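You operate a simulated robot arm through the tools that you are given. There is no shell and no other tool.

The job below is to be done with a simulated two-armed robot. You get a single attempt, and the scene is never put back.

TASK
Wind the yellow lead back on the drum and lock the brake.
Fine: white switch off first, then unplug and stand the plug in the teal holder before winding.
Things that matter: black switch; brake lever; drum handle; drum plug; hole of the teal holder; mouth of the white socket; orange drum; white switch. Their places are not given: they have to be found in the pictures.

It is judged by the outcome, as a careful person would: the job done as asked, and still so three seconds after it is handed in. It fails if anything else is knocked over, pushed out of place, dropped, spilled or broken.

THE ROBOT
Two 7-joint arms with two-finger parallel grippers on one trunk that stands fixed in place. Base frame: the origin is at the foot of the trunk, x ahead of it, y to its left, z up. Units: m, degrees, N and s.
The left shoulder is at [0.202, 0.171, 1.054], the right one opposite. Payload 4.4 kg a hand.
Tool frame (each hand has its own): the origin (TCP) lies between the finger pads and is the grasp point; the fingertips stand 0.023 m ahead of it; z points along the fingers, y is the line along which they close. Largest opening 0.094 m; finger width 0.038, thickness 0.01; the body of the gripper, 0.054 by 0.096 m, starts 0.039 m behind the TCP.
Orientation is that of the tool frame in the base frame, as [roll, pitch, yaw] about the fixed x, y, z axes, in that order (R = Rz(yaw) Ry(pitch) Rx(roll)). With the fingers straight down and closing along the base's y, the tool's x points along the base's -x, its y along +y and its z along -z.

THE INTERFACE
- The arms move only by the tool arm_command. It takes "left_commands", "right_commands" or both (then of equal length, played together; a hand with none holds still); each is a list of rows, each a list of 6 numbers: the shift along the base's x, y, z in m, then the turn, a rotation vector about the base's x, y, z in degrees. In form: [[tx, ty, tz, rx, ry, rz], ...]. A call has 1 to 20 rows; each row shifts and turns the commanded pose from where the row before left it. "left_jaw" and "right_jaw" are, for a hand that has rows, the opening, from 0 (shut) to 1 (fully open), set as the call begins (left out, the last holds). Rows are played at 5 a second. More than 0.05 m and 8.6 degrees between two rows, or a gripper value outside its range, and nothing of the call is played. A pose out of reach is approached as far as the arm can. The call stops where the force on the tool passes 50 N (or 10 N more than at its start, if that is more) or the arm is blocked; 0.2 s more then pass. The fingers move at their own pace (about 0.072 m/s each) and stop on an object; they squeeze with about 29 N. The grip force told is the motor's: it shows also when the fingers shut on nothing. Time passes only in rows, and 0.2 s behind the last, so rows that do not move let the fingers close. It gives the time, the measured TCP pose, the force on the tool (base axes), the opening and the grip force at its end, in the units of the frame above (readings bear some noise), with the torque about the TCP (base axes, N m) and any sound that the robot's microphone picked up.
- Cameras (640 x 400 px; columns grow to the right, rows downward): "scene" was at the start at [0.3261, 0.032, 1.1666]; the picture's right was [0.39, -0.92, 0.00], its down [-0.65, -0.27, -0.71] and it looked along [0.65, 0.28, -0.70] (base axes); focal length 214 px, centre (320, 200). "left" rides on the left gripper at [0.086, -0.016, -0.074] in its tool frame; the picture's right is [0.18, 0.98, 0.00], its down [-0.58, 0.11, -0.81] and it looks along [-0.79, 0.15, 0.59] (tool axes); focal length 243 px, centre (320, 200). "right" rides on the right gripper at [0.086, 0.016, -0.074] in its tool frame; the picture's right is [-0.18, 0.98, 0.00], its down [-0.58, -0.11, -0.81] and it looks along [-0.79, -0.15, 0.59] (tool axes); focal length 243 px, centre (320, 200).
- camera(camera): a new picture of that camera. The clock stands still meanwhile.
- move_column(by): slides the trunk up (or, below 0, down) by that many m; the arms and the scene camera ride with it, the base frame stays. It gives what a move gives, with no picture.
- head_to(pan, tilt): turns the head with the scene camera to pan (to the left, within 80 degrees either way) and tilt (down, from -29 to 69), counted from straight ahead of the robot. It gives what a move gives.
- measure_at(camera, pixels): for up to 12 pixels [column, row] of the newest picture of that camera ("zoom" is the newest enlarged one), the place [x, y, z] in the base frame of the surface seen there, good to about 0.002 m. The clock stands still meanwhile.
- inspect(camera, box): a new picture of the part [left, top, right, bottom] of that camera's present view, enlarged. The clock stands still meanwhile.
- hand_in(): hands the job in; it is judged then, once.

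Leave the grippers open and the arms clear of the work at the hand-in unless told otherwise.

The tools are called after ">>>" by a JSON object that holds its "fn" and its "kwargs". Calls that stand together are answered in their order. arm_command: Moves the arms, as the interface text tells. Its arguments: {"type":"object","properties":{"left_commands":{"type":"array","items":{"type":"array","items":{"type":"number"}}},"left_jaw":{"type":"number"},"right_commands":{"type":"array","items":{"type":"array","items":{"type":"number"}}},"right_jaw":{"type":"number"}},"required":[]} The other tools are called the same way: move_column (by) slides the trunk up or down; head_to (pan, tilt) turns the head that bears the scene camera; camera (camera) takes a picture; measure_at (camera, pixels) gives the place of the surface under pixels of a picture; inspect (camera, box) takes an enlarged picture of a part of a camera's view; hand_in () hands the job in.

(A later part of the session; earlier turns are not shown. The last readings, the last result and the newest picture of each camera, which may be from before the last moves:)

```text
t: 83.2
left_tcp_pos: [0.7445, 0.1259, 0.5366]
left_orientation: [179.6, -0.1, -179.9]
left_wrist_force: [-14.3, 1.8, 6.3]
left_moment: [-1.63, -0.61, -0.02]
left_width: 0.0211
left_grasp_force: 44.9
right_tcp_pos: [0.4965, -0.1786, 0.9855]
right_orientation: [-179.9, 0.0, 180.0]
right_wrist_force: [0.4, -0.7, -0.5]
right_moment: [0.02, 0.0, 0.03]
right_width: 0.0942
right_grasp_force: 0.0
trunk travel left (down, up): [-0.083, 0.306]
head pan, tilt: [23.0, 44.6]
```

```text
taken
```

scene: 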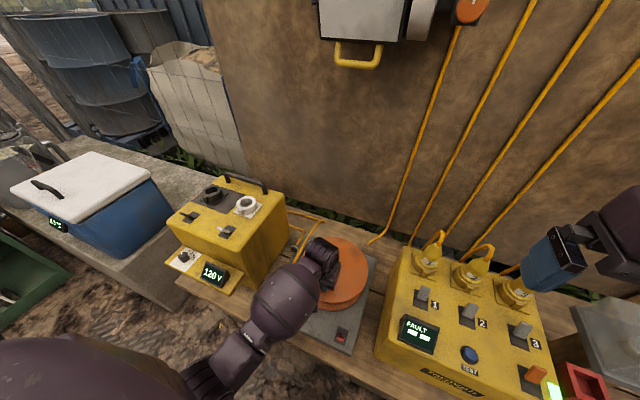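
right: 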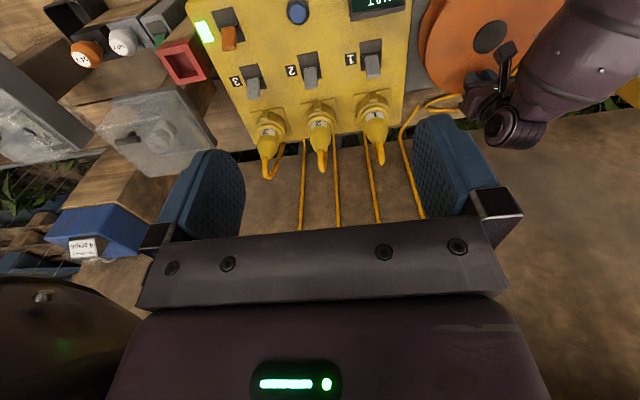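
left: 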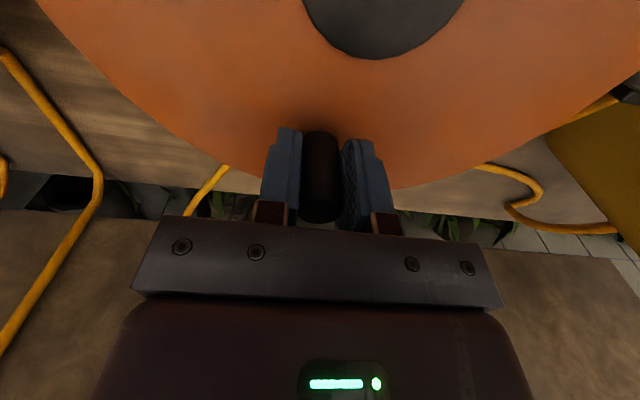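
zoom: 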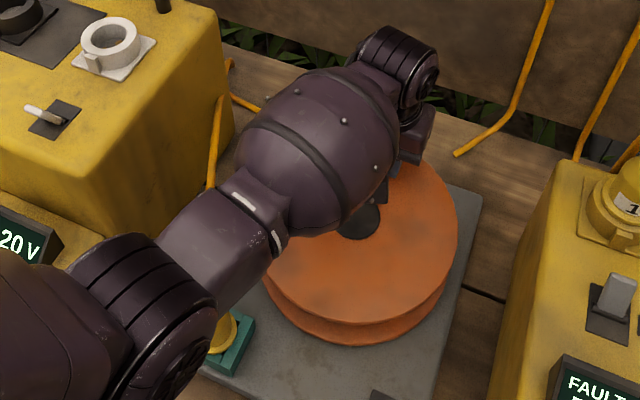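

The lead has drawn in further: from the plug it goes up beside the box and round to the eyelet. I'll do another half turn.

>>> {"fn": "arm_command", "kwargs": {"left_commands": [[-0.00594, -0.02383, 0, 0, 0, 0], [-0.01301, -0.02083, 0, 0, 0, 0], [-0.01881, -0.01579, 0, 0, 0, 0], [-0.02277, -0.0092, 0, 0, 0, 0], [-0.0245, -0.00171, 0, 0, 0, 0], [-0.02383, 0.00594, 0, 0, 0, 0], [-0.02083, 0.01301, 0, 0, 0, 0], [-0.01579, 0.01881, 0, 0, 0, 0], [-0.0092, 0.02277, 0, 0, 0, 0], [-0.00171, 0.0245, 0, 0, 0, 0]], "left_jaw": 0.0}}

>>> {"fn": "inspect", "kwargs": {"camera": "scene", "box": [240, 190, 400, 330]}}

>>> {"fn": "camera", "kwargs": {"camera": "left"}}

```text
t: 85.5
left_tcp_pos: [0.589, 0.1338, 0.5368]
left_orientation: [-179.9, 0.1, 179.5]
left_wrist_force: [3.3, -38.6, 5.9]
left_moment: [1.02, -0.53, -0.13]
left_width: 0.0211
left_grasp_force: 45.2
right_tcp_pos: [0.4977, -0.1821, 0.9835]
right_orientation: [179.9, -0.2, 179.9]
right_wrist_force: [-0.6, -0.8, 0.4]
right_moment: [0.01, 0.02, 0.01]
right_width: 0.0942
right_grasp_force: 0.0
trunk travel left (down, up): [-0.083, 0.306]
head pan, tilt: [23.0, 44.6]
```

```text
2.86 times, centred on (320, 260) of scene
```

zoom: 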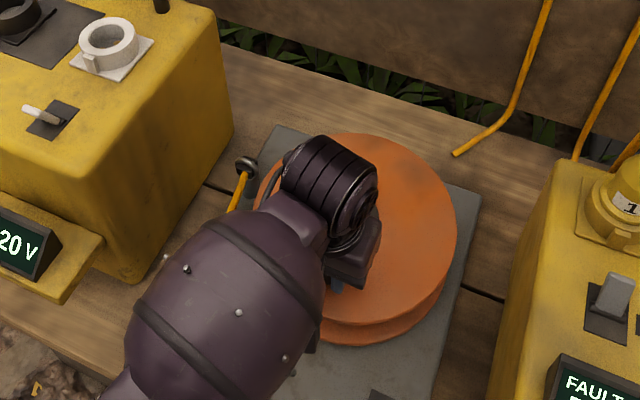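

```text
taken
```

left: 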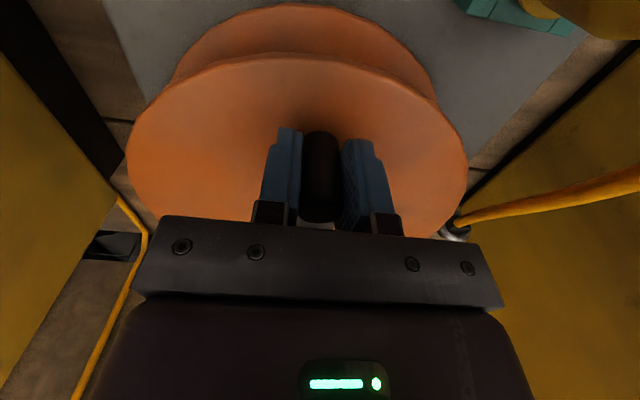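

The lead now goes directly from the eyelet to the plug, and the handle resists with about 39 N tangentially. So it is fully wound and the end is reached. I'll ease the hand back a few millimetres to take the tension off and check the plug.

>>> {"fn": "arm_command", "kwargs": {"left_commands": [[0, -0.003, 0, 0, 0, 0], [0, -0.003, 0, 0, 0, 0], [0, 0, 0, 0, 0, 0]], "left_jaw": 0.0}}

>>> {"fn": "camera", "kwargs": {"camera": "left"}}

>>> {"fn": "camera", "kwargs": {"camera": "right"}}

```text
t: 86.2
left_tcp_pos: [0.5903, 0.135, 0.5386]
left_orientation: [179.6, 0.0, 179.9]
left_wrist_force: [-0.8, -25.5, 8.6]
left_moment: [-1.73, -0.52, -0.09]
left_width: 0.0209
left_grasp_force: 45.0
right_tcp_pos: [0.4972, -0.181, 0.985]
right_orientation: [-180.0, -0.1, 180.0]
right_wrist_force: [0.0, 1.3, -0.3]
right_moment: [-0.03, 0.01, -0.03]
right_width: 0.0938
right_grasp_force: 0.0
trunk travel left (down, up): [-0.083, 0.306]
head pan, tilt: [23.0, 44.6]
```

```text
taken
```

left: 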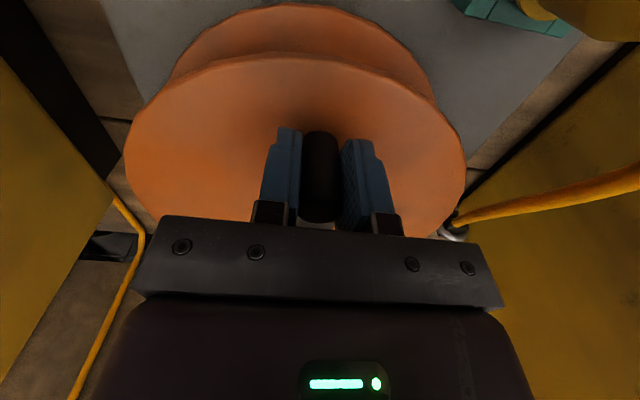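

```text
taken
```

right: 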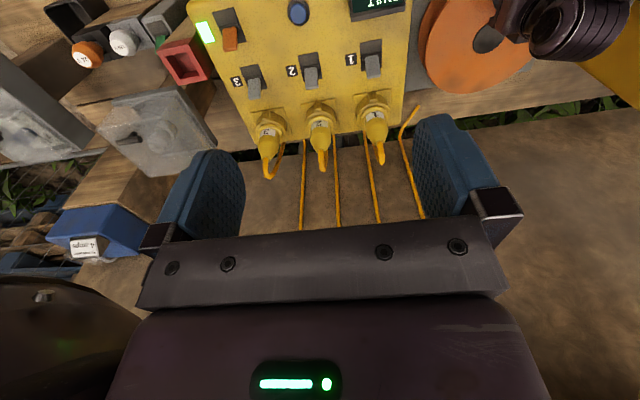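

There is still 25 N. I'll ease back another few millimetres.

>>> {"fn": "arm_command", "kwargs": {"left_commands": [[0, -0.002, 0, 0, 0, 0], [0, -0.002, 0, 0, 0, 0], [0, 0, 0, 0, 0, 0], [0, 0, 0, 0, 0, 0]], "left_jaw": 0.0}}

>>> {"fn": "inspect", "kwargs": {"camera": "left", "box": [400, 0, 640, 150]}}

```text
t: 87.2
left_tcp_pos: [0.5898, 0.1316, 0.5375]
left_orientation: [179.5, 0.1, -180.0]
left_wrist_force: [3.0, 0.0, 10.3]
left_moment: [-1.05, 0.45, 0.04]
left_width: 0.021
left_grasp_force: 44.8
right_tcp_pos: [0.4968, -0.1784, 0.9847]
right_orientation: [-179.9, -0.1, -180.0]
right_wrist_force: [-0.1, 0.0, 0.5]
right_moment: [-0.01, 0.0, -0.03]
right_width: 0.0941
right_grasp_force: 0.0
trunk travel left (down, up): [-0.083, 0.306]
head pan, tilt: [23.0, 44.6]
```

```text
2.67 times, centred on (520, 75) of left
```

zoom: 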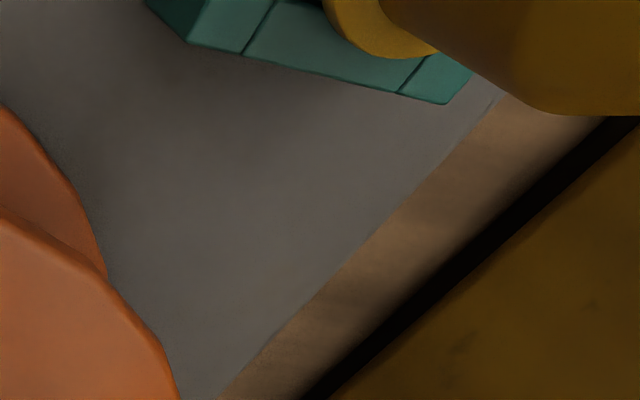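

The force is zero, the drum stays put and the plug is still in its holder. I'll open the jaw, lift off the handle and go up.

>>> {"fn": "arm_command", "kwargs": {"left_commands": [[0, 0, 0, 0, 0, 0], [0, 0, 0, 0, 0, 0], [0, 0, 0.02, 0, 0, 0], [0, 0, 0.035, 0, 0, 0], [0, 0, 0.04, 0, 0, 0], [0, 0, 0.04, 0, 0, 0], [0, 0, 0.04, 0, 0, 0], [-0.02, 0.03, 0.03, 0, 0, 0], [-0.02, 0.035, 0.03, 0, 0, 0], [-0.02, 0.035, 0.03, 0, 0, 0], [-0.02, 0.035, 0.02, 0, 0, 0], [-0.02, 0.035, 0, 0, 0, 0], [-0.01, 0.035, 0, 0, 0, 0], [0, 0, 0, 0, 0, 0]], "left_jaw": 0.6}}

>>> {"fn": "camera", "kwargs": {"camera": "scene"}}

>>> {"fn": "inspect", "kwargs": {"camera": "scene", "box": [240, 210, 400, 350]}}

```text
refused: row 9 steps farther than a row can; nothing moved
```

```text
taken
```

scene: 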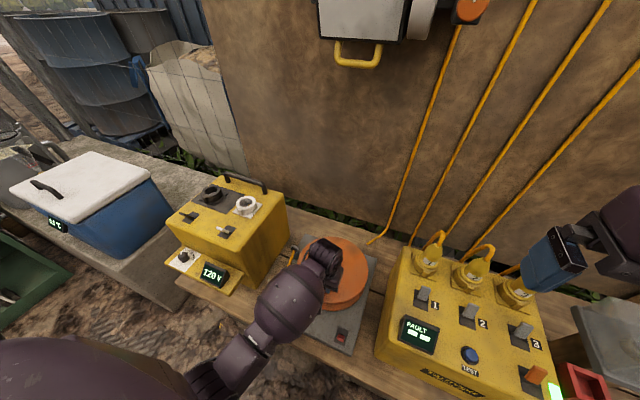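

```text
2.86 times, centred on (320, 280) of scene
```

zoom: 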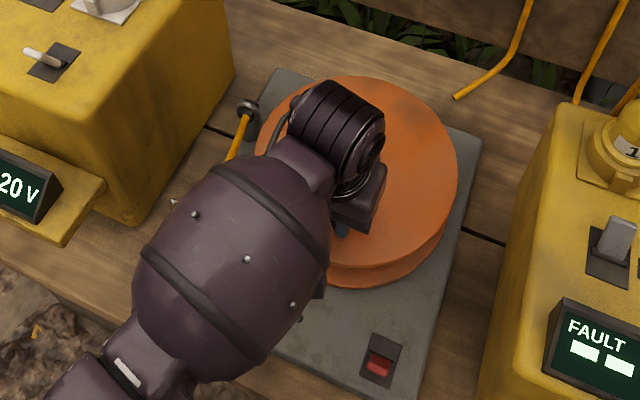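

The call was refused because row 9 was just over 0.05 m, so nothing moved. I'll send it again with smaller steps.

>>> {"fn": "arm_command", "kwargs": {"left_commands": [[0, 0, 0, 0, 0, 0], [0, 0, 0, 0, 0, 0], [0, 0, 0.02, 0, 0, 0], [0, 0, 0.035, 0, 0, 0], [0, 0, 0.04, 0, 0, 0], [0, 0, 0.04, 0, 0, 0], [0, 0, 0.04, 0, 0, 0], [-0.018, 0.03, 0.025, 0, 0, 0], [-0.018, 0.03, 0.025, 0, 0, 0], [-0.018, 0.03, 0.025, 0, 0, 0], [-0.018, 0.03, 0.02, 0, 0, 0], [-0.018, 0.035, 0, 0, 0, 0], [-0.01, 0.035, 0, 0, 0, 0], [0, 0, 0, 0, 0, 0]], "left_jaw": 0.6}}

>>> {"fn": "camera", "kwargs": {"camera": "scene"}}

>>> {"fn": "inspect", "kwargs": {"camera": "scene", "box": [240, 210, 400, 350]}}

```text
t: 88.9
left_tcp_pos: [0.6143, 0.2305, 0.7024]
left_orientation: [164.3, 3.8, -179.7]
left_wrist_force: [-0.6, -0.9, -0.4]
left_moment: [0.02, -0.02, 0.03]
left_width: 0.0566
left_grasp_force: 0.1
left hand out of reach, approached as far as the arm can: row 7, 8
right_tcp_pos: [0.4965, -0.1809, 0.9841]
right_orientation: [179.9, -0.2, 179.9]
right_wrist_force: [0.0, -1.4, -0.4]
right_moment: [0.09, -0.05, 0.02]
right_width: 0.094
right_grasp_force: 0.0
trunk travel left (down, up): [-0.083, 0.306]
head pan, tilt: [23.0, 44.6]
stopped in row 8 (left hand): the arm was blocked; the commanded pose is now the measured one
```

```text
taken
```

scene: 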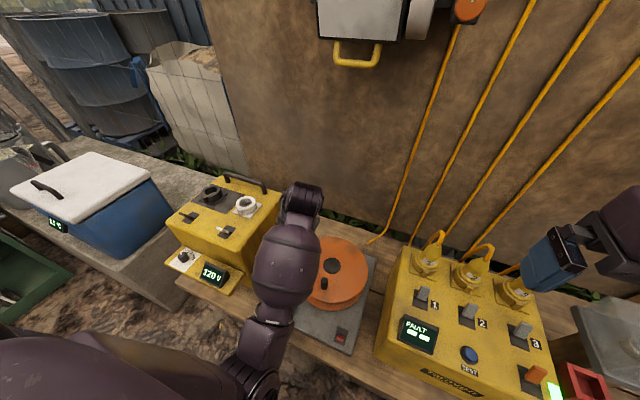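

```text
2.86 times, centred on (320, 280) of scene
```

zoom: 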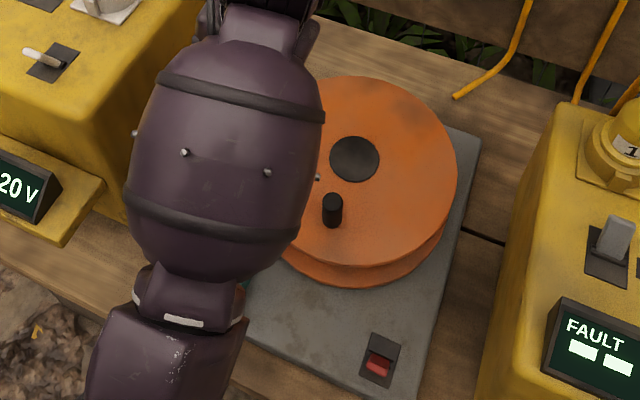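

The arm folded awkwardly while rising and was blocked: orientation roll 164°, hand at (0.614, 0.231, 0.702). I'll look where it is before moving further.

>>> {"fn": "camera", "kwargs": {"camera": "left"}}

>>> {"fn": "measure_at", "kwargs": {"camera": "scene", "pixels": [[300, 200], [285, 250], [270, 330], [255, 375], [290, 290], [260, 262], [275, 200], [318, 205]]}}

>>> {"fn": "camera", "kwargs": {"camera": "right"}}

```text
taken
```

left: 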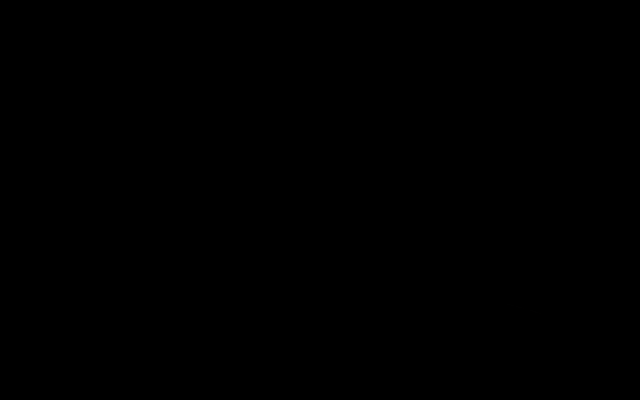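

```text
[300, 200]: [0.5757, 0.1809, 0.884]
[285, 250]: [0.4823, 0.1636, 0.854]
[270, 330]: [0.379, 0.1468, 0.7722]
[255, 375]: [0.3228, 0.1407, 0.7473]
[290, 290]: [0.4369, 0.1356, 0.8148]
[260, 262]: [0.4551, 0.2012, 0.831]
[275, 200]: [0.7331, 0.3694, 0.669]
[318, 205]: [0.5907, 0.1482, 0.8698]
```

```text
taken
```

right: 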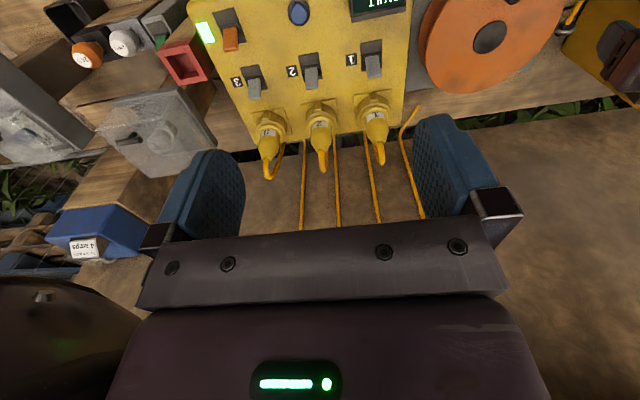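

The left camera is black because its housing is folded up against the arm's own forearm. Nothing in the scene is touched, and the drum and handle are free. I'll raise the trunk 0.2 m (the hand rides up with it), then lower the hand so the arm unfolds.

>>> {"fn": "move_column", "kwargs": {"by": 0.2}}

>>> {"fn": "arm_command", "kwargs": {"left_commands": [[0.005, 0, -0.02, 0, 0, 0], [0.005, 0, -0.02, 0, 0, 0], [0, 0, -0.02, 0, 0, 0], [0, 0, -0.02, 0, 0, 0], [0, 0, 0, 0, 0, 0]], "left_jaw": 0.6}}

>>> {"fn": "camera", "kwargs": {"camera": "left"}}

>>> {"fn": "camera", "kwargs": {"camera": "scene"}}

```text
t: 91.0
left_tcp_pos: [0.6142, 0.2311, 0.899]
left_orientation: [164.5, 3.7, -179.6]
left_wrist_force: [-0.9, -0.4, -0.2]
left_moment: [-0.01, 0.0, 0.0]
left_width: 0.0565
left_grasp_force: 0.0
right_tcp_pos: [0.4974, -0.178, 1.1827]
right_orientation: [-180.0, -0.2, -180.0]
right_wrist_force: [0.7, -0.2, -0.9]
right_moment: [-0.02, 0.02, 0.0]
right_width: 0.0939
right_grasp_force: 0.2
trunk travel left (down, up): [-0.283, 0.106]
head pan, tilt: [23.0, 44.6]
```

```text
t: 92.2
left_tcp_pos: [0.6238, 0.2327, 0.8209]
left_orientation: [164.5, 3.7, -179.6]
left_wrist_force: [-0.8, -0.1, -0.2]
left_moment: [-0.02, 0.01, 0.04]
left_width: 0.0565
left_grasp_force: 0.0
right_tcp_pos: [0.4973, -0.1785, 1.1845]
right_orientation: [-179.9, 0.0, 180.0]
right_wrist_force: [0.4, 0.2, -0.8]
right_moment: [-0.02, 0.03, 0.02]
right_width: 0.0939
right_grasp_force: 0.0
trunk travel left (down, up): [-0.283, 0.106]
head pan, tilt: [23.0, 44.6]
```

```text
taken
```

left: 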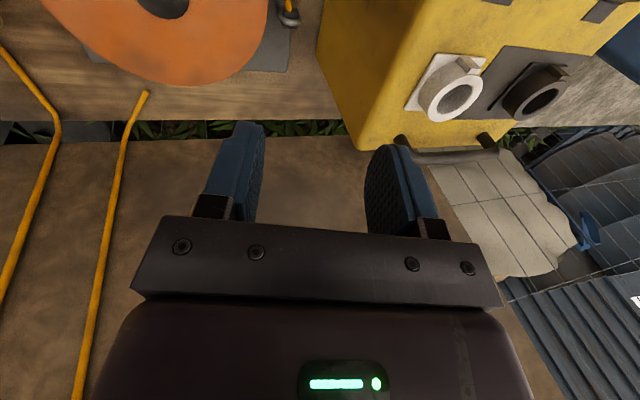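

```text
taken
```

scene: 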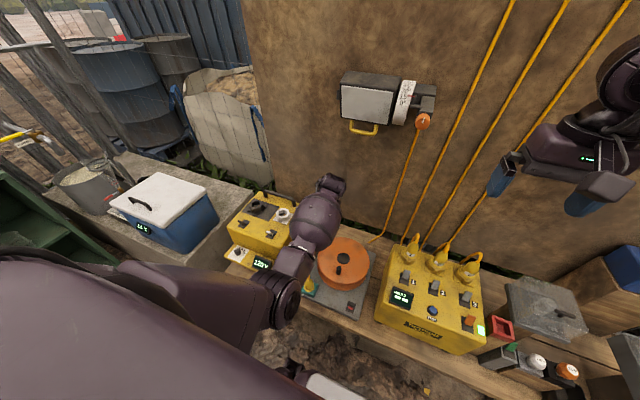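

The arm is unfolded and the drum is in plain view. I'll straighten the hand's roll and park it to the left, above and in front of the yellow box.

>>> {"fn": "arm_command", "kwargs": {"left_commands": [[0, 0, 0.02, -7.75, 1.85, 0], [0, 0, 0.02, -7.75, 1.85, 0], [-0.025, 0.027, 0.013, 0, 0, 0], [-0.025, 0.027, 0.013, 0, 0, 0], [-0.025, 0.027, 0.013, 0, 0, 0], [-0.025, 0.027, 0.013, 0, 0, 0], [-0.025, 0.027, 0.013, 0, 0, 0], [-0.025, 0.027, 0.013, 0, 0, 0], [-0.025, 0.027, 0.013, 0, 0, 0], [0, 0, 0, 0, 0, 0]], "left_jaw": 1.0}}

>>> {"fn": "camera", "kwargs": {"camera": "scene"}}

>>> {"fn": "inspect", "kwargs": {"camera": "scene", "box": [220, 190, 390, 325]}}

```text
t: 93.7
left_tcp_pos: [0.5591, 0.3166, 0.9691]
left_orientation: [165.1, 2.0, 166.9]
left_wrist_force: [0.3, 0.7, 0.3]
left_moment: [0.05, 0.04, 0.01]
left_width: 0.0942
left_grasp_force: 0.0
right_tcp_pos: [0.4961, -0.1807, 1.1836]
right_orientation: [-180.0, -0.1, -179.9]
right_wrist_force: [0.3, -0.2, -0.4]
right_moment: [0.04, 0.02, 0.01]
right_width: 0.0941
right_grasp_force: 0.0
trunk travel left (down, up): [-0.283, 0.106]
head pan, tilt: [23.0, 44.6]
stopped in row 7 (left hand): the arm was blocked; the commanded pose is now the measured one
```

```text
taken
```

scene: 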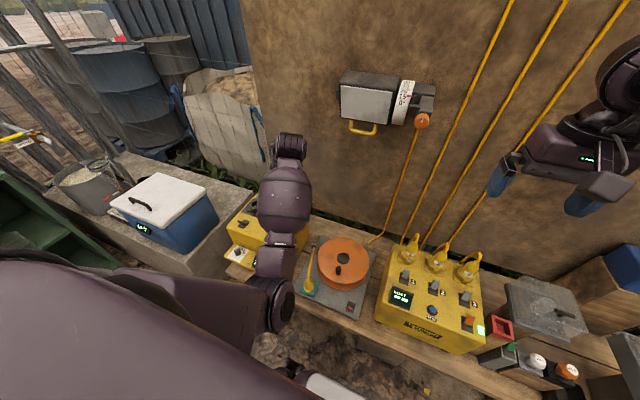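

```text
2.96 times, centred on (305, 258) of scene
```

zoom: 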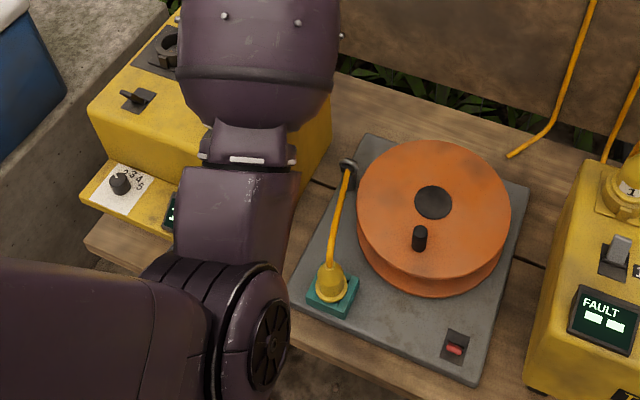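

The left hand is blocked by its own fold again, but it hangs well above everything. The picture shows the lead running straight from the eyelet to the plug standing in the holder. I'll check that the left elbow leaves room for the right arm at the brake lever.

>>> {"fn": "measure_at", "kwargs": {"camera": "scene", "pixels": [[275, 300], [290, 300], [260, 280], [240, 300], [285, 230], [305, 200], [200, 330], [290, 315]]}}

>>> {"fn": "inspect", "kwargs": {"camera": "scene", "box": [290, 230, 390, 320]}}

```text
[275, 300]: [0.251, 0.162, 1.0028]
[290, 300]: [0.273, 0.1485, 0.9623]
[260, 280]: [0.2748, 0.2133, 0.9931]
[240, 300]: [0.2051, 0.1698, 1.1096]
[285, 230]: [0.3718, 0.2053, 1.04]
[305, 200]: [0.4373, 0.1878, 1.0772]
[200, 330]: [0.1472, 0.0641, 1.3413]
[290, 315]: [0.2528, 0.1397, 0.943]
```

```text
4.44 times, centred on (340, 275) of scene
```

zoom: 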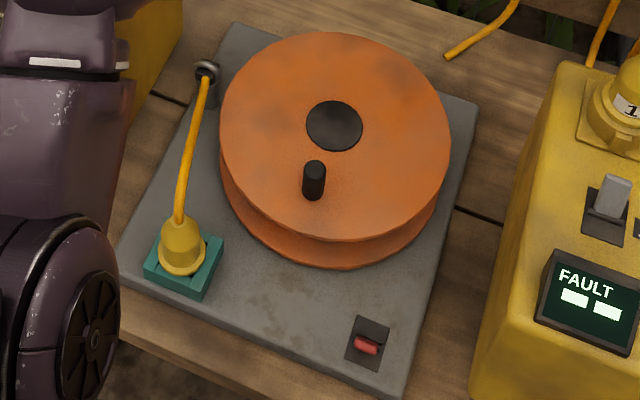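

The elbow is at (0.25, 0.15, 0.97), so there is room. Now the brake. Its red lever leans toward the robot, so locking should mean pushing it away (+x) over its pivot. I'll measure the lever again and the FAULT box's left edge, to keep the right hand clear.

>>> {"fn": "measure_at", "kwargs": {"camera": "zoom", "pixels": [[365, 348], [360, 340], [376, 346], [368, 335], [360, 320], [385, 330], [350, 358], [560, 70], [520, 220], [478, 375], [500, 300], [545, 262]]}}

>>> {"fn": "inspect", "kwargs": {"camera": "scene", "box": [350, 290, 390, 320]}}

```text
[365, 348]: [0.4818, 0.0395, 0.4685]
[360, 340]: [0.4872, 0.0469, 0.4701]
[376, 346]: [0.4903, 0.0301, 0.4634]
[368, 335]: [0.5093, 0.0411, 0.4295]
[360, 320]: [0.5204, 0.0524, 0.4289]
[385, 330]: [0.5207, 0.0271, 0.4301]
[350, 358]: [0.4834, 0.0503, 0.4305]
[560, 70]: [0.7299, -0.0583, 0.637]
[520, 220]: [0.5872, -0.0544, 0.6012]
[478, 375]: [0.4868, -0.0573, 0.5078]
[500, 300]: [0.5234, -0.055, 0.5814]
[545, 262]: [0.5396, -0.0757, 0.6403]
```

```text
13.33 times, centred on (370, 305) of scene
```

zoom: 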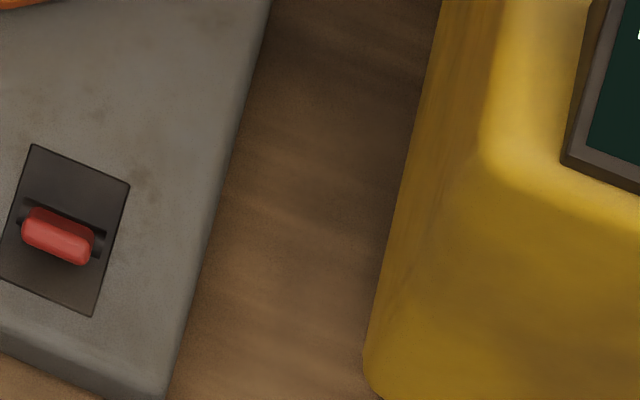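

The FAULT box's left face is at y≈-0.055, and the brake lever's tip is at (0.483, 0.040, 0.469). I'll bring the right hand down with the jaw closed, first at y≈-0.10 and high, then across to y 0.041.

>>> {"fn": "arm_command", "kwargs": {"right_commands": [[-0.0056, 0.0089, -0.042, 0, 0, 0], [-0.0056, 0.0089, -0.042, 0, 0, 0], [-0.0056, 0.0089, -0.042, 0, 0, 0], [-0.0056, 0.0089, -0.042, 0, 0, 0], [-0.0056, 0.0089, -0.042, 0, 0, 0], [-0.0056, 0.0089, -0.042, 0, 0, 0], [-0.0056, 0.0089, -0.042, 0, 0, 0], [-0.0056, 0.0089, -0.042, 0, 0, 0], [-0.0056, 0.0089, -0.042, 0, 0, 0], [0, 0, 0, 0, 0, 0]], "right_jaw": 0.0}}

>>> {"fn": "camera", "kwargs": {"camera": "scene"}}

>>> {"fn": "camera", "kwargs": {"camera": "right"}}

```text
t: 95.9
left_tcp_pos: [0.5601, 0.3185, 0.9692]
left_orientation: [165.1, 2.0, 166.9]
left_wrist_force: [-0.1, -0.2, -0.5]
left_moment: [0.01, 0.05, -0.03]
left_width: 0.0941
left_grasp_force: 0.0
right_tcp_pos: [0.4475, -0.1006, 0.8045]
right_orientation: [179.9, -0.2, -180.0]
right_wrist_force: [-0.2, 0.6, 0.5]
right_moment: [-0.01, -0.01, 0.04]
right_width: 0.0
right_grasp_force: 29.0
trunk travel left (down, up): [-0.283, 0.106]
head pan, tilt: [23.0, 44.6]
```

```text
taken
```

scene: 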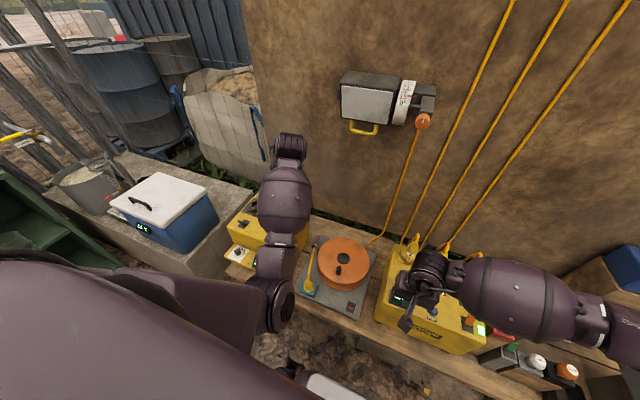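

```text
taken
```

right: 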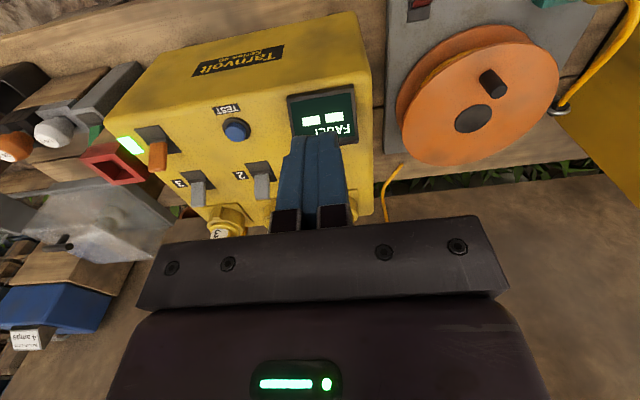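

The right arm is in a comfortable posture. I'll go across to y≈0.041 and down to z≈0.60, in front of the brake lever.

>>> {"fn": "arm_command", "kwargs": {"right_commands": [[0, 0.035, -0.01, 0, 0, 0], [0, 0.035, -0.01, 0, 0, 0], [0, 0.035, -0.01, 0, 0, 0], [0, 0.036, -0.02, 0, 0, 0], [0, 0, -0.04, 0, 0, 0], [0, 0, -0.04, 0, 0, 0], [0, 0, -0.04, 0, 0, 0], [0, 0, -0.034, 0, 0, 0], [0, 0, 0, 0, 0, 0]], "right_jaw": 0.0}}

>>> {"fn": "camera", "kwargs": {"camera": "right"}}

>>> {"fn": "camera", "kwargs": {"camera": "scene"}}

```text
t: 97.9
left_tcp_pos: [0.5592, 0.3182, 0.968]
left_orientation: [165.3, 1.9, 166.8]
left_wrist_force: [-0.7, 0.7, -0.2]
left_moment: [0.01, 0.03, -0.01]
left_width: 0.0939
left_grasp_force: 0.0
right_tcp_pos: [0.4462, 0.0426, 0.6032]
right_orientation: [180.0, 0.0, -180.0]
right_wrist_force: [-0.5, -0.3, -0.4]
right_moment: [-0.01, -0.01, 0.02]
right_width: 0.0
right_grasp_force: 28.5
trunk travel left (down, up): [-0.283, 0.106]
head pan, tilt: [23.0, 44.6]
```

```text
taken
```

right: 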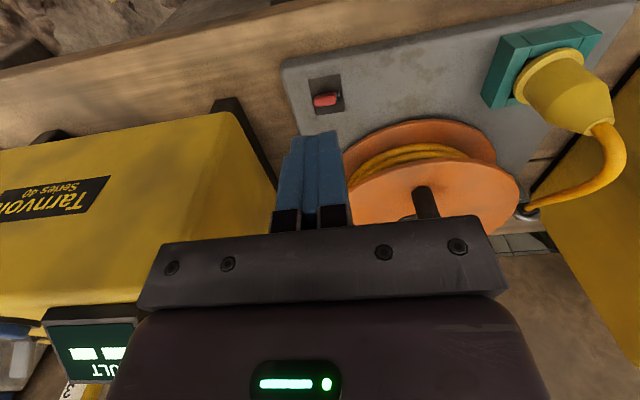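

```text
taken
```

scene: 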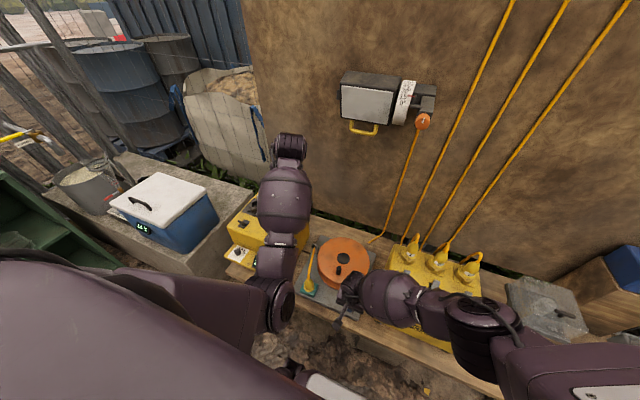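

The right camera shows the lead wound on the drum's core and the red brake lever at (325,100). I'll measure the lever precisely from here.

>>> {"fn": "inspect", "kwargs": {"camera": "right", "box": [285, 60, 365, 130]}}

>>> {"fn": "measure_at", "kwargs": {"camera": "right", "pixels": [[325, 100], [316, 100], [335, 98], [325, 96], [325, 105], [325, 108], [312, 84], [338, 78], [318, 115], [343, 108]]}}

```text
5.71 times, centred on (325, 95) of right
```

zoom: 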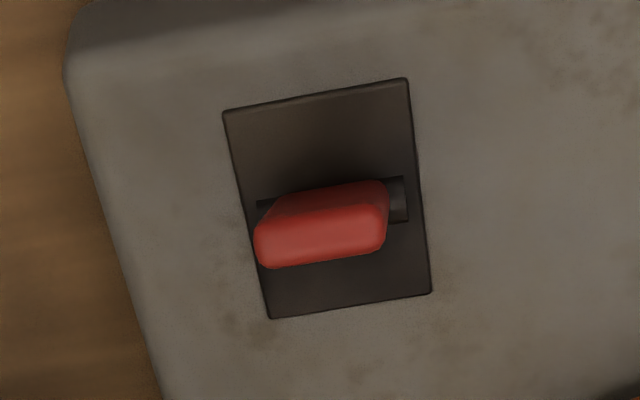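

```text
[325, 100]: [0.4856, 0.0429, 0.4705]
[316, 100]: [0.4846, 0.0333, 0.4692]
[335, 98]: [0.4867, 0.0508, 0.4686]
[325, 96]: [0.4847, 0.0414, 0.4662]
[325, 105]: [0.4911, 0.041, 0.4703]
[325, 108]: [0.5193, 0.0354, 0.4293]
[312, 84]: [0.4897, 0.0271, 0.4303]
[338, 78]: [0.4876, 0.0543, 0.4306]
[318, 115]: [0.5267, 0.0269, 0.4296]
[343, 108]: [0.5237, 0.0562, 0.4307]
```

The lever's top is centred at (0.488, 0.042), z 0.470. I'll lower the closed fingers in front of it (x≈0.446, leading edge 0.465) to a tip height of about 0.453.

>>> {"fn": "arm_command", "kwargs": {"right_commands": [[0, -0.0005, -0.035, 0, 0, 0], [0, 0, -0.035, 0, 0, 0], [0, 0, -0.035, 0, 0, 0], [0, 0, -0.022, 0, 0, 0], [0, 0, 0, 0, 0, 0]], "right_jaw": 0.0}}

>>> {"fn": "camera", "kwargs": {"camera": "right"}}

>>> {"fn": "inspect", "kwargs": {"camera": "scene", "box": [300, 230, 420, 330]}}

```text
t: 99.3
left_tcp_pos: [0.5581, 0.3185, 0.9688]
left_orientation: [165.2, 2.0, 166.9]
left_wrist_force: [0.0, 0.4, 0.1]
left_moment: [0.01, 0.02, 0.04]
left_width: 0.0942
left_grasp_force: 0.0
right_tcp_pos: [0.4606, -0.0091, 0.552]
right_orientation: [-178.9, 0.8, 176.3]
right_wrist_force: [-7.9, 0.3, -0.7]
right_moment: [0.02, -0.34, -0.35]
right_width: 0.0001
right_grasp_force: 29.1
right hand out of reach, approached as far as the arm can: row 2, 3, 4
trunk travel left (down, up): [-0.283, 0.106]
head pan, tilt: [23.0, 44.6]
stopped in row 5 (right hand): the arm was blocked; the commanded pose is now the measured one
```

```text
taken
```

right: 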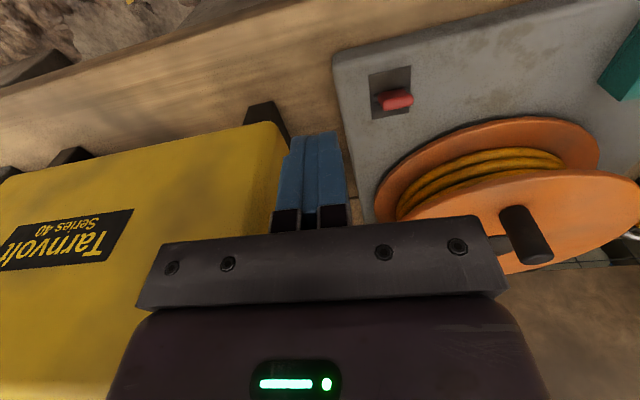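

```text
4.00 times, centred on (360, 280) of scene
```

zoom: 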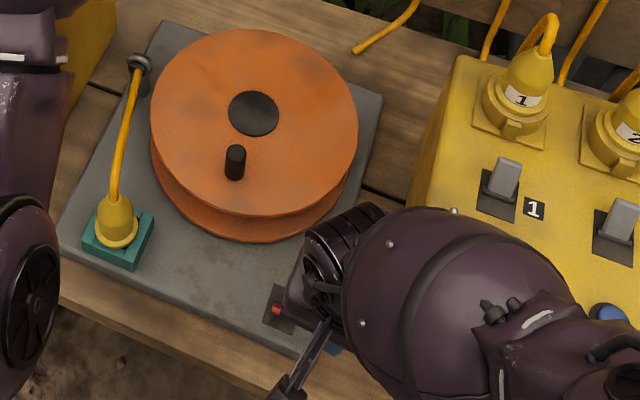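

The brake is out of reach at this trunk height, and the right hand slid sideways to y≈-0.009, close to the FAULT box. I'll lift it away at once, up and toward +y, and then lower the trunk.

>>> {"fn": "arm_command", "kwargs": {"right_commands": [[-0.002, 0.004, 0.01, 0, 0, 0], [-0.003, 0.01, 0.025, 0, 0, 0], [-0.003, 0.012, 0.03, 0, 0, 1.2], [-0.003, 0.012, 0.03, -0.5, -0.4, 1.2], [-0.003, 0.012, 0.035, -0.5, -0.4, 1.2], [0, 0, 0.035, 0, 0, 0], [0, 0, 0, 0, 0, 0]], "right_jaw": 0.0}}

>>> {"fn": "camera", "kwargs": {"camera": "scene"}}

>>> {"fn": "camera", "kwargs": {"camera": "right"}}

```text
t: 100.9
left_tcp_pos: [0.5594, 0.3174, 0.9684]
left_orientation: [165.2, 2.0, 166.9]
left_wrist_force: [-0.5, 0.0, 0.5]
left_moment: [0.01, -0.01, -0.01]
left_width: 0.0939
left_grasp_force: 0.0
right_tcp_pos: [0.4467, 0.0478, 0.7194]
right_orientation: [-178.1, 1.6, -179.4]
right_wrist_force: [0.2, -0.1, -0.4]
right_moment: [0.0, 0.05, -0.01]
right_width: 0.0
right_grasp_force: 29.6
trunk travel left (down, up): [-0.283, 0.106]
head pan, tilt: [23.0, 44.6]
```

```text
taken
```

scene: 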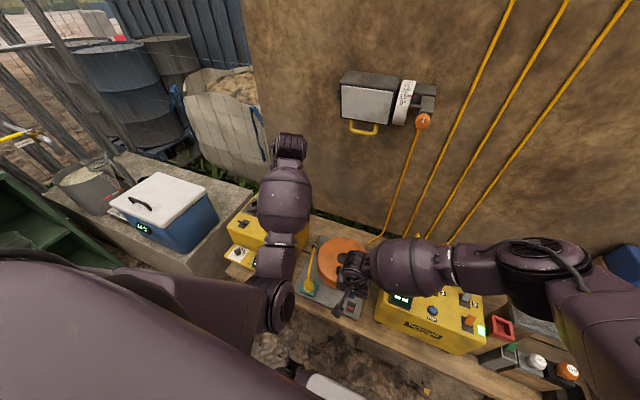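

```text
taken
```

right: 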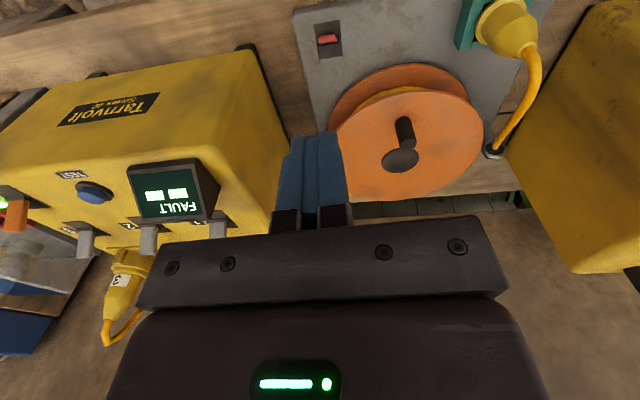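

The hand is free again and the FAULT box looks to be where it was. I'll check that box's left face against the earlier numbers and the height of the right forearm over it, before lowering the trunk.

>>> {"fn": "inspect", "kwargs": {"camera": "scene", "box": [330, 220, 510, 350]}}

>>> {"fn": "measure_at", "kwargs": {"camera": "scene", "pixels": [[410, 265], [440, 262], [475, 265], [540, 265], [400, 290], [355, 265], [345, 300], [378, 310], [390, 320], [480, 350], [560, 330], [600, 280]]}}

```text
3.08 times, centred on (420, 285) of scene
```

zoom: 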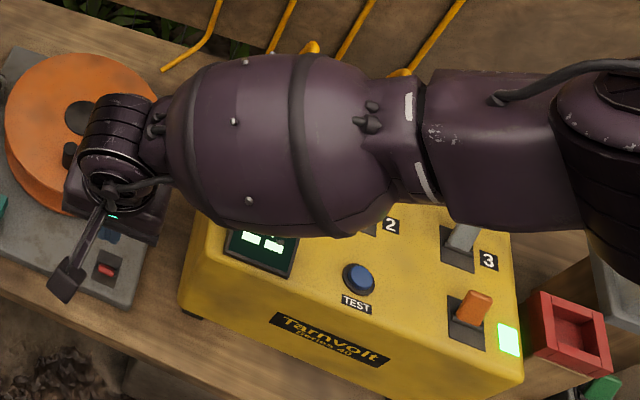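

```text
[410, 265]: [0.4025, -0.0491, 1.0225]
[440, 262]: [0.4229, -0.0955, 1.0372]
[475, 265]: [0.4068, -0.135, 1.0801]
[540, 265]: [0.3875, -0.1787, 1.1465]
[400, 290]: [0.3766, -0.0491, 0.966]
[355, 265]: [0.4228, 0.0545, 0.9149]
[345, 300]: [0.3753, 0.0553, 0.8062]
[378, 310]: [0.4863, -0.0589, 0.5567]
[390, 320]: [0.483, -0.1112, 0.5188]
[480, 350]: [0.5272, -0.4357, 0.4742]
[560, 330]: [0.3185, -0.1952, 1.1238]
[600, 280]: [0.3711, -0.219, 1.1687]
```

>>> {"fn": "measure_at", "kwargs": {"camera": "scene", "pixels": [[375.6, 314.5], [380.5, 297.6], [390.6, 289], [417, 305]]}}

>>> {"fn": "move_column", "kwargs": {"by": -0.13}}

>>> {"fn": "camera", "kwargs": {"camera": "scene"}}

>>> {"fn": "camera", "kwargs": {"camera": "right"}}

```text
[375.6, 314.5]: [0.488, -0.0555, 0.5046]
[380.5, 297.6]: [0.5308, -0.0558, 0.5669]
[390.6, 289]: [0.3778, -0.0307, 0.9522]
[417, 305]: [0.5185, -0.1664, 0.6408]
```

```text
t: 101.9
left_tcp_pos: [0.5701, 0.282, 0.8849]
left_orientation: [159.5, -0.4, 158.0]
left_wrist_force: [-0.3, -0.2, 0.1]
left_moment: [-0.05, -0.06, 0.01]
left_width: 0.0939
left_grasp_force: 0.1
right_tcp_pos: [0.4373, 0.0491, 0.6277]
right_orientation: [-178.1, 0.2, -179.5]
right_wrist_force: [0.5, -0.2, 0.4]
right_moment: [-0.02, 0.01, -0.02]
right_width: 0.0
right_grasp_force: 28.9
trunk travel left (down, up): [-0.202, 0.187]
head pan, tilt: [23.0, 44.6]
stopped: the arm was blocked; the commanded pose is now the measured one
```

```text
taken
```

scene: 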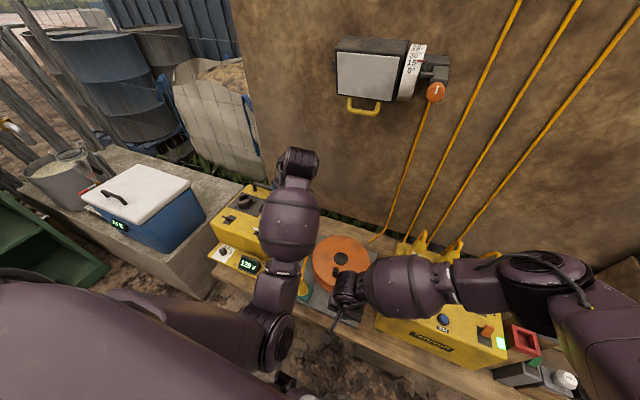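

```text
taken
```

right: 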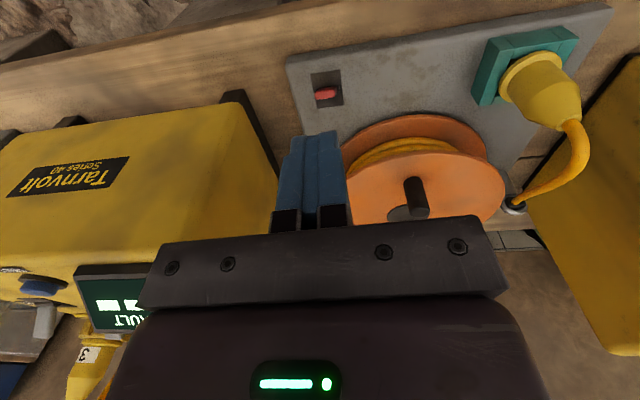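

The trunk stopped after 8 cm because the left arm's low elbow ran onto something. The FAULT box itself is unmoved. I'll see what is near the left elbow (scene 270,335) and the pale object at the bottom (300,390).

>>> {"fn": "measure_at", "kwargs": {"camera": "scene", "pixels": [[275, 335], [285, 345], [262, 320], [300, 392], [290, 385], [325, 395], [320, 350], [240, 360], [280, 375], [330, 345]]}}

>>> {"fn": "head_to", "kwargs": {"pan": 15, "tilt": 66}}

>>> {"fn": "camera", "kwargs": {"camera": "scene"}}

```text
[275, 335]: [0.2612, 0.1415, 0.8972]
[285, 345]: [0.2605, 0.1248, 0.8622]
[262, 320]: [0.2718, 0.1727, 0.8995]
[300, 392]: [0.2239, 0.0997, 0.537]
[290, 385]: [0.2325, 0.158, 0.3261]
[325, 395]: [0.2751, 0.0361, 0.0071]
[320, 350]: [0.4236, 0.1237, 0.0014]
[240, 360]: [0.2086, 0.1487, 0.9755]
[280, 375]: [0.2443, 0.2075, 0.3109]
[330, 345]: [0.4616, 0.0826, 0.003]
```

```text
t: 102.8
left_tcp_pos: [0.5705, 0.2813, 0.8893]
left_orientation: [159.4, -0.3, 157.9]
left_wrist_force: [0.1, -0.3, -0.4]
left_moment: [0.01, -0.01, -0.02]
left_width: 0.094
left_grasp_force: 0.1
right_tcp_pos: [0.4362, 0.0463, 0.6284]
right_orientation: [-178.1, 0.3, -179.4]
right_wrist_force: [0.1, 0.6, -0.2]
right_moment: [0.02, -0.02, -0.01]
right_width: 0.0
right_grasp_force: 28.9
trunk travel left (down, up): [-0.202, 0.187]
head pan, tilt: [15.0, 66.0]
```

```text
taken
```

scene: 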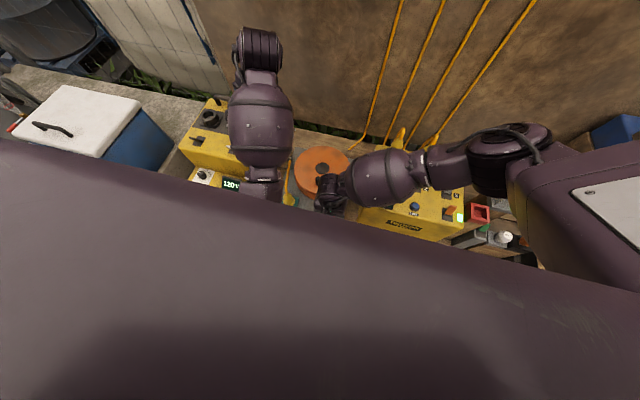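

The scene view is now mostly the robot's own body, so I'll turn the head back. The left arm was pressing against itself when the trunk moved. I'll first unfold the left hand a little, forward and down over the box, where there is plenty of height.

>>> {"fn": "head_to", "kwargs": {"pan": 18, "tilt": 50}}

>>> {"fn": "arm_command", "kwargs": {"left_commands": [[0.015, 0.005, -0.01, 0, 0, 0], [0.015, 0.01, -0.015, 0, 0, 0], [0.015, 0.01, -0.015, 0, 0, 0], [0, 0, 0, 0, 0, 0]], "left_jaw": 1.0}}

>>> {"fn": "camera", "kwargs": {"camera": "left"}}

>>> {"fn": "camera", "kwargs": {"camera": "scene"}}

```text
t: 103.5
left_tcp_pos: [0.5713, 0.2809, 0.8899]
left_orientation: [159.4, -0.3, 158.0]
left_wrist_force: [0.4, 0.1, -0.2]
left_moment: [0.02, -0.02, -0.02]
left_width: 0.0939
left_grasp_force: 0.1
right_tcp_pos: [0.4386, 0.0473, 0.6286]
right_orientation: [-178.2, 0.3, -179.5]
right_wrist_force: [0.3, -0.1, 0.3]
right_moment: [0.03, 0.02, 0.0]
right_width: 0.0
right_grasp_force: 28.7
trunk travel left (down, up): [-0.202, 0.187]
head pan, tilt: [18.0, 50.0]
```

```text
t: 104.5
left_tcp_pos: [0.6139, 0.3032, 0.8485]
left_orientation: [159.6, -0.1, 157.9]
left_wrist_force: [0.3, -0.6, 0.4]
left_moment: [-0.03, 0.03, 0.01]
left_width: 0.0939
left_grasp_force: 0.0
right_tcp_pos: [0.4377, 0.047, 0.6286]
right_orientation: [-178.2, 0.2, -179.4]
right_wrist_force: [0.1, -0.1, -0.5]
right_moment: [0.0, 0.0, 0.0]
right_width: 0.0001
right_grasp_force: 28.7
trunk travel left (down, up): [-0.202, 0.187]
head pan, tilt: [18.0, 50.0]
```

```text
taken
```

left: 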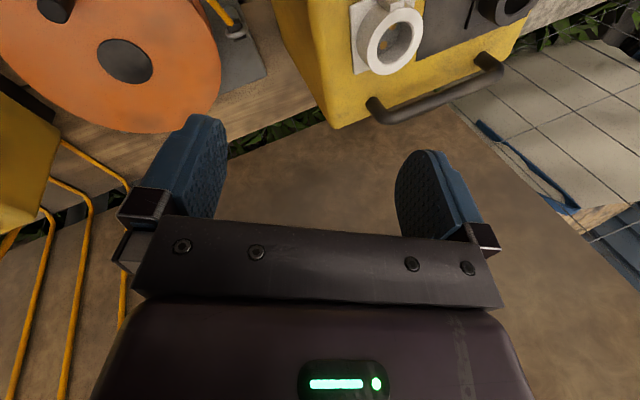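

```text
taken
```

scene: 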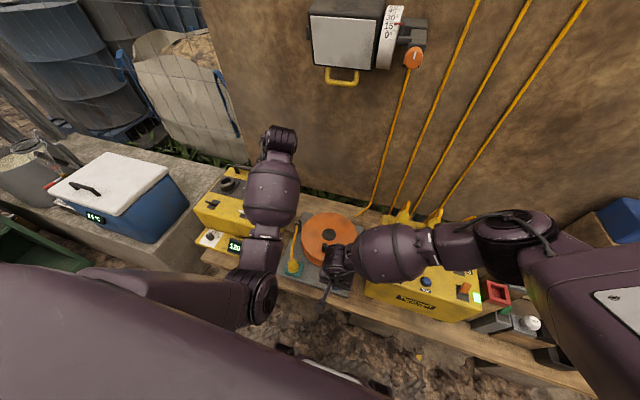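

The left hand is unfolded and clear, above the box's right side. I'll move it further left to give the right arm room.

>>> {"fn": "arm_command", "kwargs": {"left_commands": [[0.005, 0.025, 0, 0, 0, 0], [0.005, 0.03, 0, -4, 0, 4], [0, 0.03, 0, -4, 0, 4], [0, 0.03, 0, -4, 0, 4], [0, 0.03, 0, -4, 0, 4], [0, 0, 0, 0, 0, 0]], "left_jaw": 1.0}}

>>> {"fn": "camera", "kwargs": {"camera": "scene"}}

```text
t: 106.0
left_tcp_pos: [0.6248, 0.4498, 0.8491]
left_orientation: [175.2, 3.6, 174.5]
left_wrist_force: [0.0, 0.3, -0.7]
left_moment: [0.0, 0.0, 0.01]
left_width: 0.0941
left_grasp_force: 0.0
right_tcp_pos: [0.438, 0.0485, 0.6292]
right_orientation: [-178.1, 0.3, -179.4]
right_wrist_force: [-0.1, -0.7, -0.1]
right_moment: [0.0, -0.04, 0.02]
right_width: 0.0
right_grasp_force: 29.1
trunk travel left (down, up): [-0.202, 0.187]
head pan, tilt: [18.0, 50.0]
```

```text
taken
```

scene: 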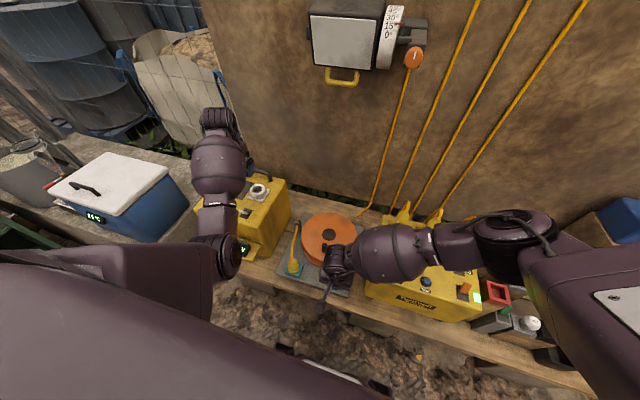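

The left arm is now well to the left. I'll lower the trunk another 6 cm; both hands have room below them (left tips 0.826, right tips 0.606).

>>> {"fn": "move_column", "kwargs": {"by": -0.06}}

>>> {"fn": "camera", "kwargs": {"camera": "right"}}

>>> {"fn": "camera", "kwargs": {"camera": "scene"}}

```text
t: 107.0
left_tcp_pos: [0.6263, 0.4502, 0.792]
left_orientation: [175.0, 3.8, 174.4]
left_wrist_force: [-0.8, -0.7, 0.2]
left_moment: [-0.02, -0.02, 0.0]
left_width: 0.0942
left_grasp_force: 0.1
right_tcp_pos: [0.4394, 0.0479, 0.5699]
right_orientation: [-178.2, 0.4, -179.5]
right_wrist_force: [0.2, 0.4, -0.5]
right_moment: [-0.01, 0.02, 0.0]
right_width: 0.0
right_grasp_force: 29.0
trunk travel left (down, up): [-0.142, 0.247]
head pan, tilt: [18.0, 50.0]
```

```text
taken
```

right: 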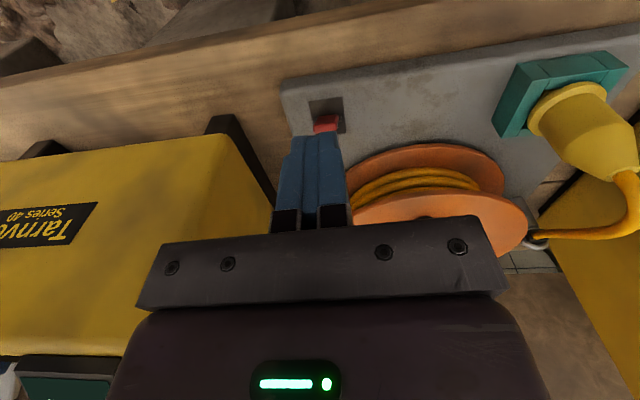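

```text
taken
```

scene: 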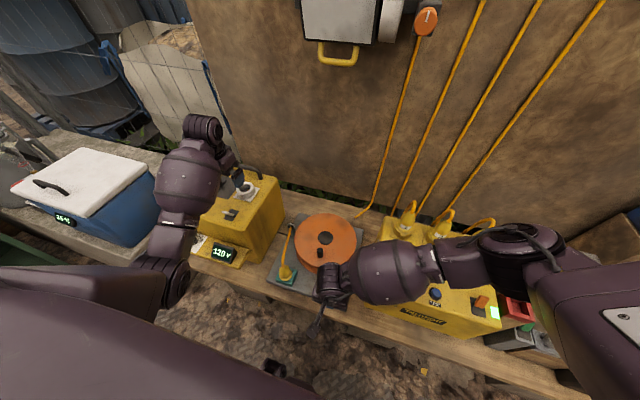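

The right hand is at (0.439, 0.048, 0.570). I'll shift 6 mm toward -y, straighten it, and lower a little to test the reach.

>>> {"fn": "arm_command", "kwargs": {"right_commands": [[0.003, -0.006, -0.01, 1.8, 0.3, -0.5], [0, 0, -0.02, 0, 0, 0], [0, 0, -0.02, 0, 0, 0], [0, 0, 0, 0, 0, 0]], "right_jaw": 0.0}}

>>> {"fn": "camera", "kwargs": {"camera": "right"}}

```text
t: 108.0
left_tcp_pos: [0.625, 0.4496, 0.7893]
left_orientation: [174.9, 3.6, 174.4]
left_wrist_force: [-1.1, 0.1, -0.4]
left_moment: [-0.03, 0.03, 0.0]
left_width: 0.0939
left_grasp_force: 0.0
right_tcp_pos: [0.4411, 0.0414, 0.5183]
right_orientation: [180.0, 0.0, 180.0]
right_wrist_force: [0.5, -0.5, -0.1]
right_moment: [-0.01, 0.03, -0.02]
right_width: 0.0
right_grasp_force: 28.7
trunk travel left (down, up): [-0.142, 0.247]
head pan, tilt: [18.0, 50.0]
```

```text
taken
```

right: 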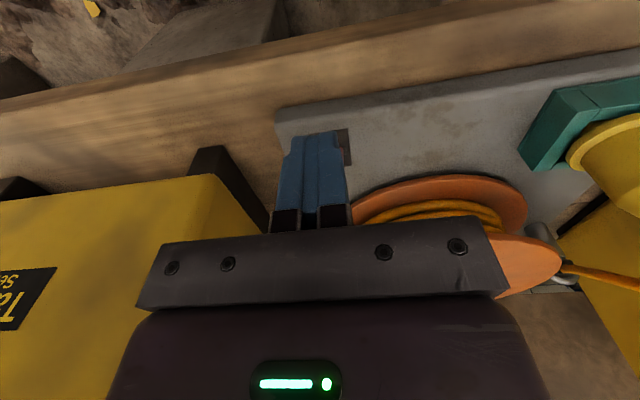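

It reaches well. The fingers are in line with the lever, with the leading edge at x≈0.460. I'll lower to TCP z≈0.477.

>>> {"fn": "arm_command", "kwargs": {"right_commands": [[0, 0, -0.015, 0, 0, 0], [0, 0, -0.015, 0, 0, 0], [0, 0, -0.011, 0, 0, 0], [0, 0, 0, 0, 0, 0]], "right_jaw": 0.0}}

>>> {"fn": "inspect", "kwargs": {"camera": "scene", "box": [270, 210, 400, 320]}}

>>> {"fn": "camera", "kwargs": {"camera": "right"}}

```text
t: 109.0
left_tcp_pos: [0.6257, 0.4503, 0.7892]
left_orientation: [175.0, 3.6, 174.3]
left_wrist_force: [-0.3, 0.9, -0.9]
left_moment: [0.06, 0.01, 0.02]
left_width: 0.0942
left_grasp_force: 0.0
right_tcp_pos: [0.4409, 0.0419, 0.4779]
right_orientation: [179.9, 0.1, -179.9]
right_wrist_force: [-0.1, -0.7, 0.8]
right_moment: [0.0, -0.02, 0.04]
right_width: 0.0
right_grasp_force: 28.7
trunk travel left (down, up): [-0.142, 0.247]
head pan, tilt: [18.0, 50.0]
```

```text
3.64 times, centred on (335, 265) of scene
```

zoom: 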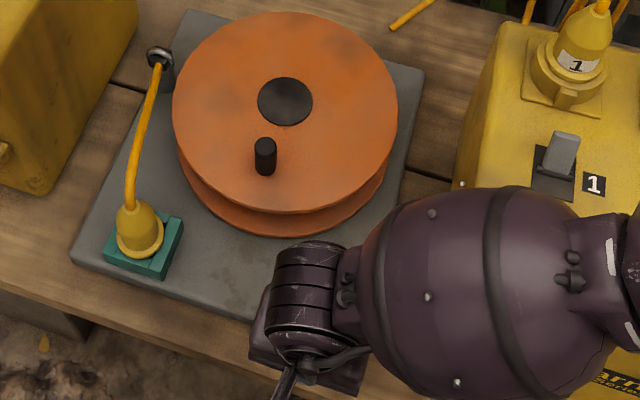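

```text
taken
```

right: 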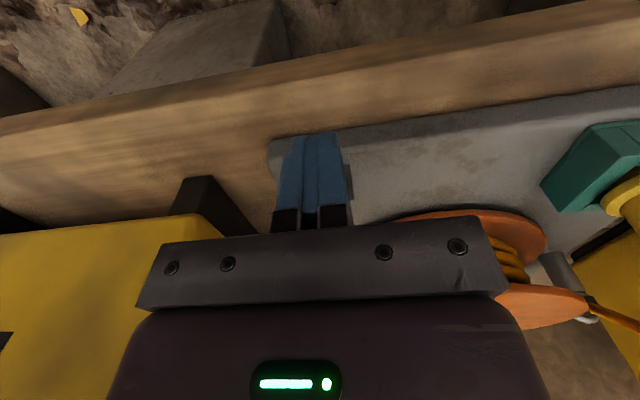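

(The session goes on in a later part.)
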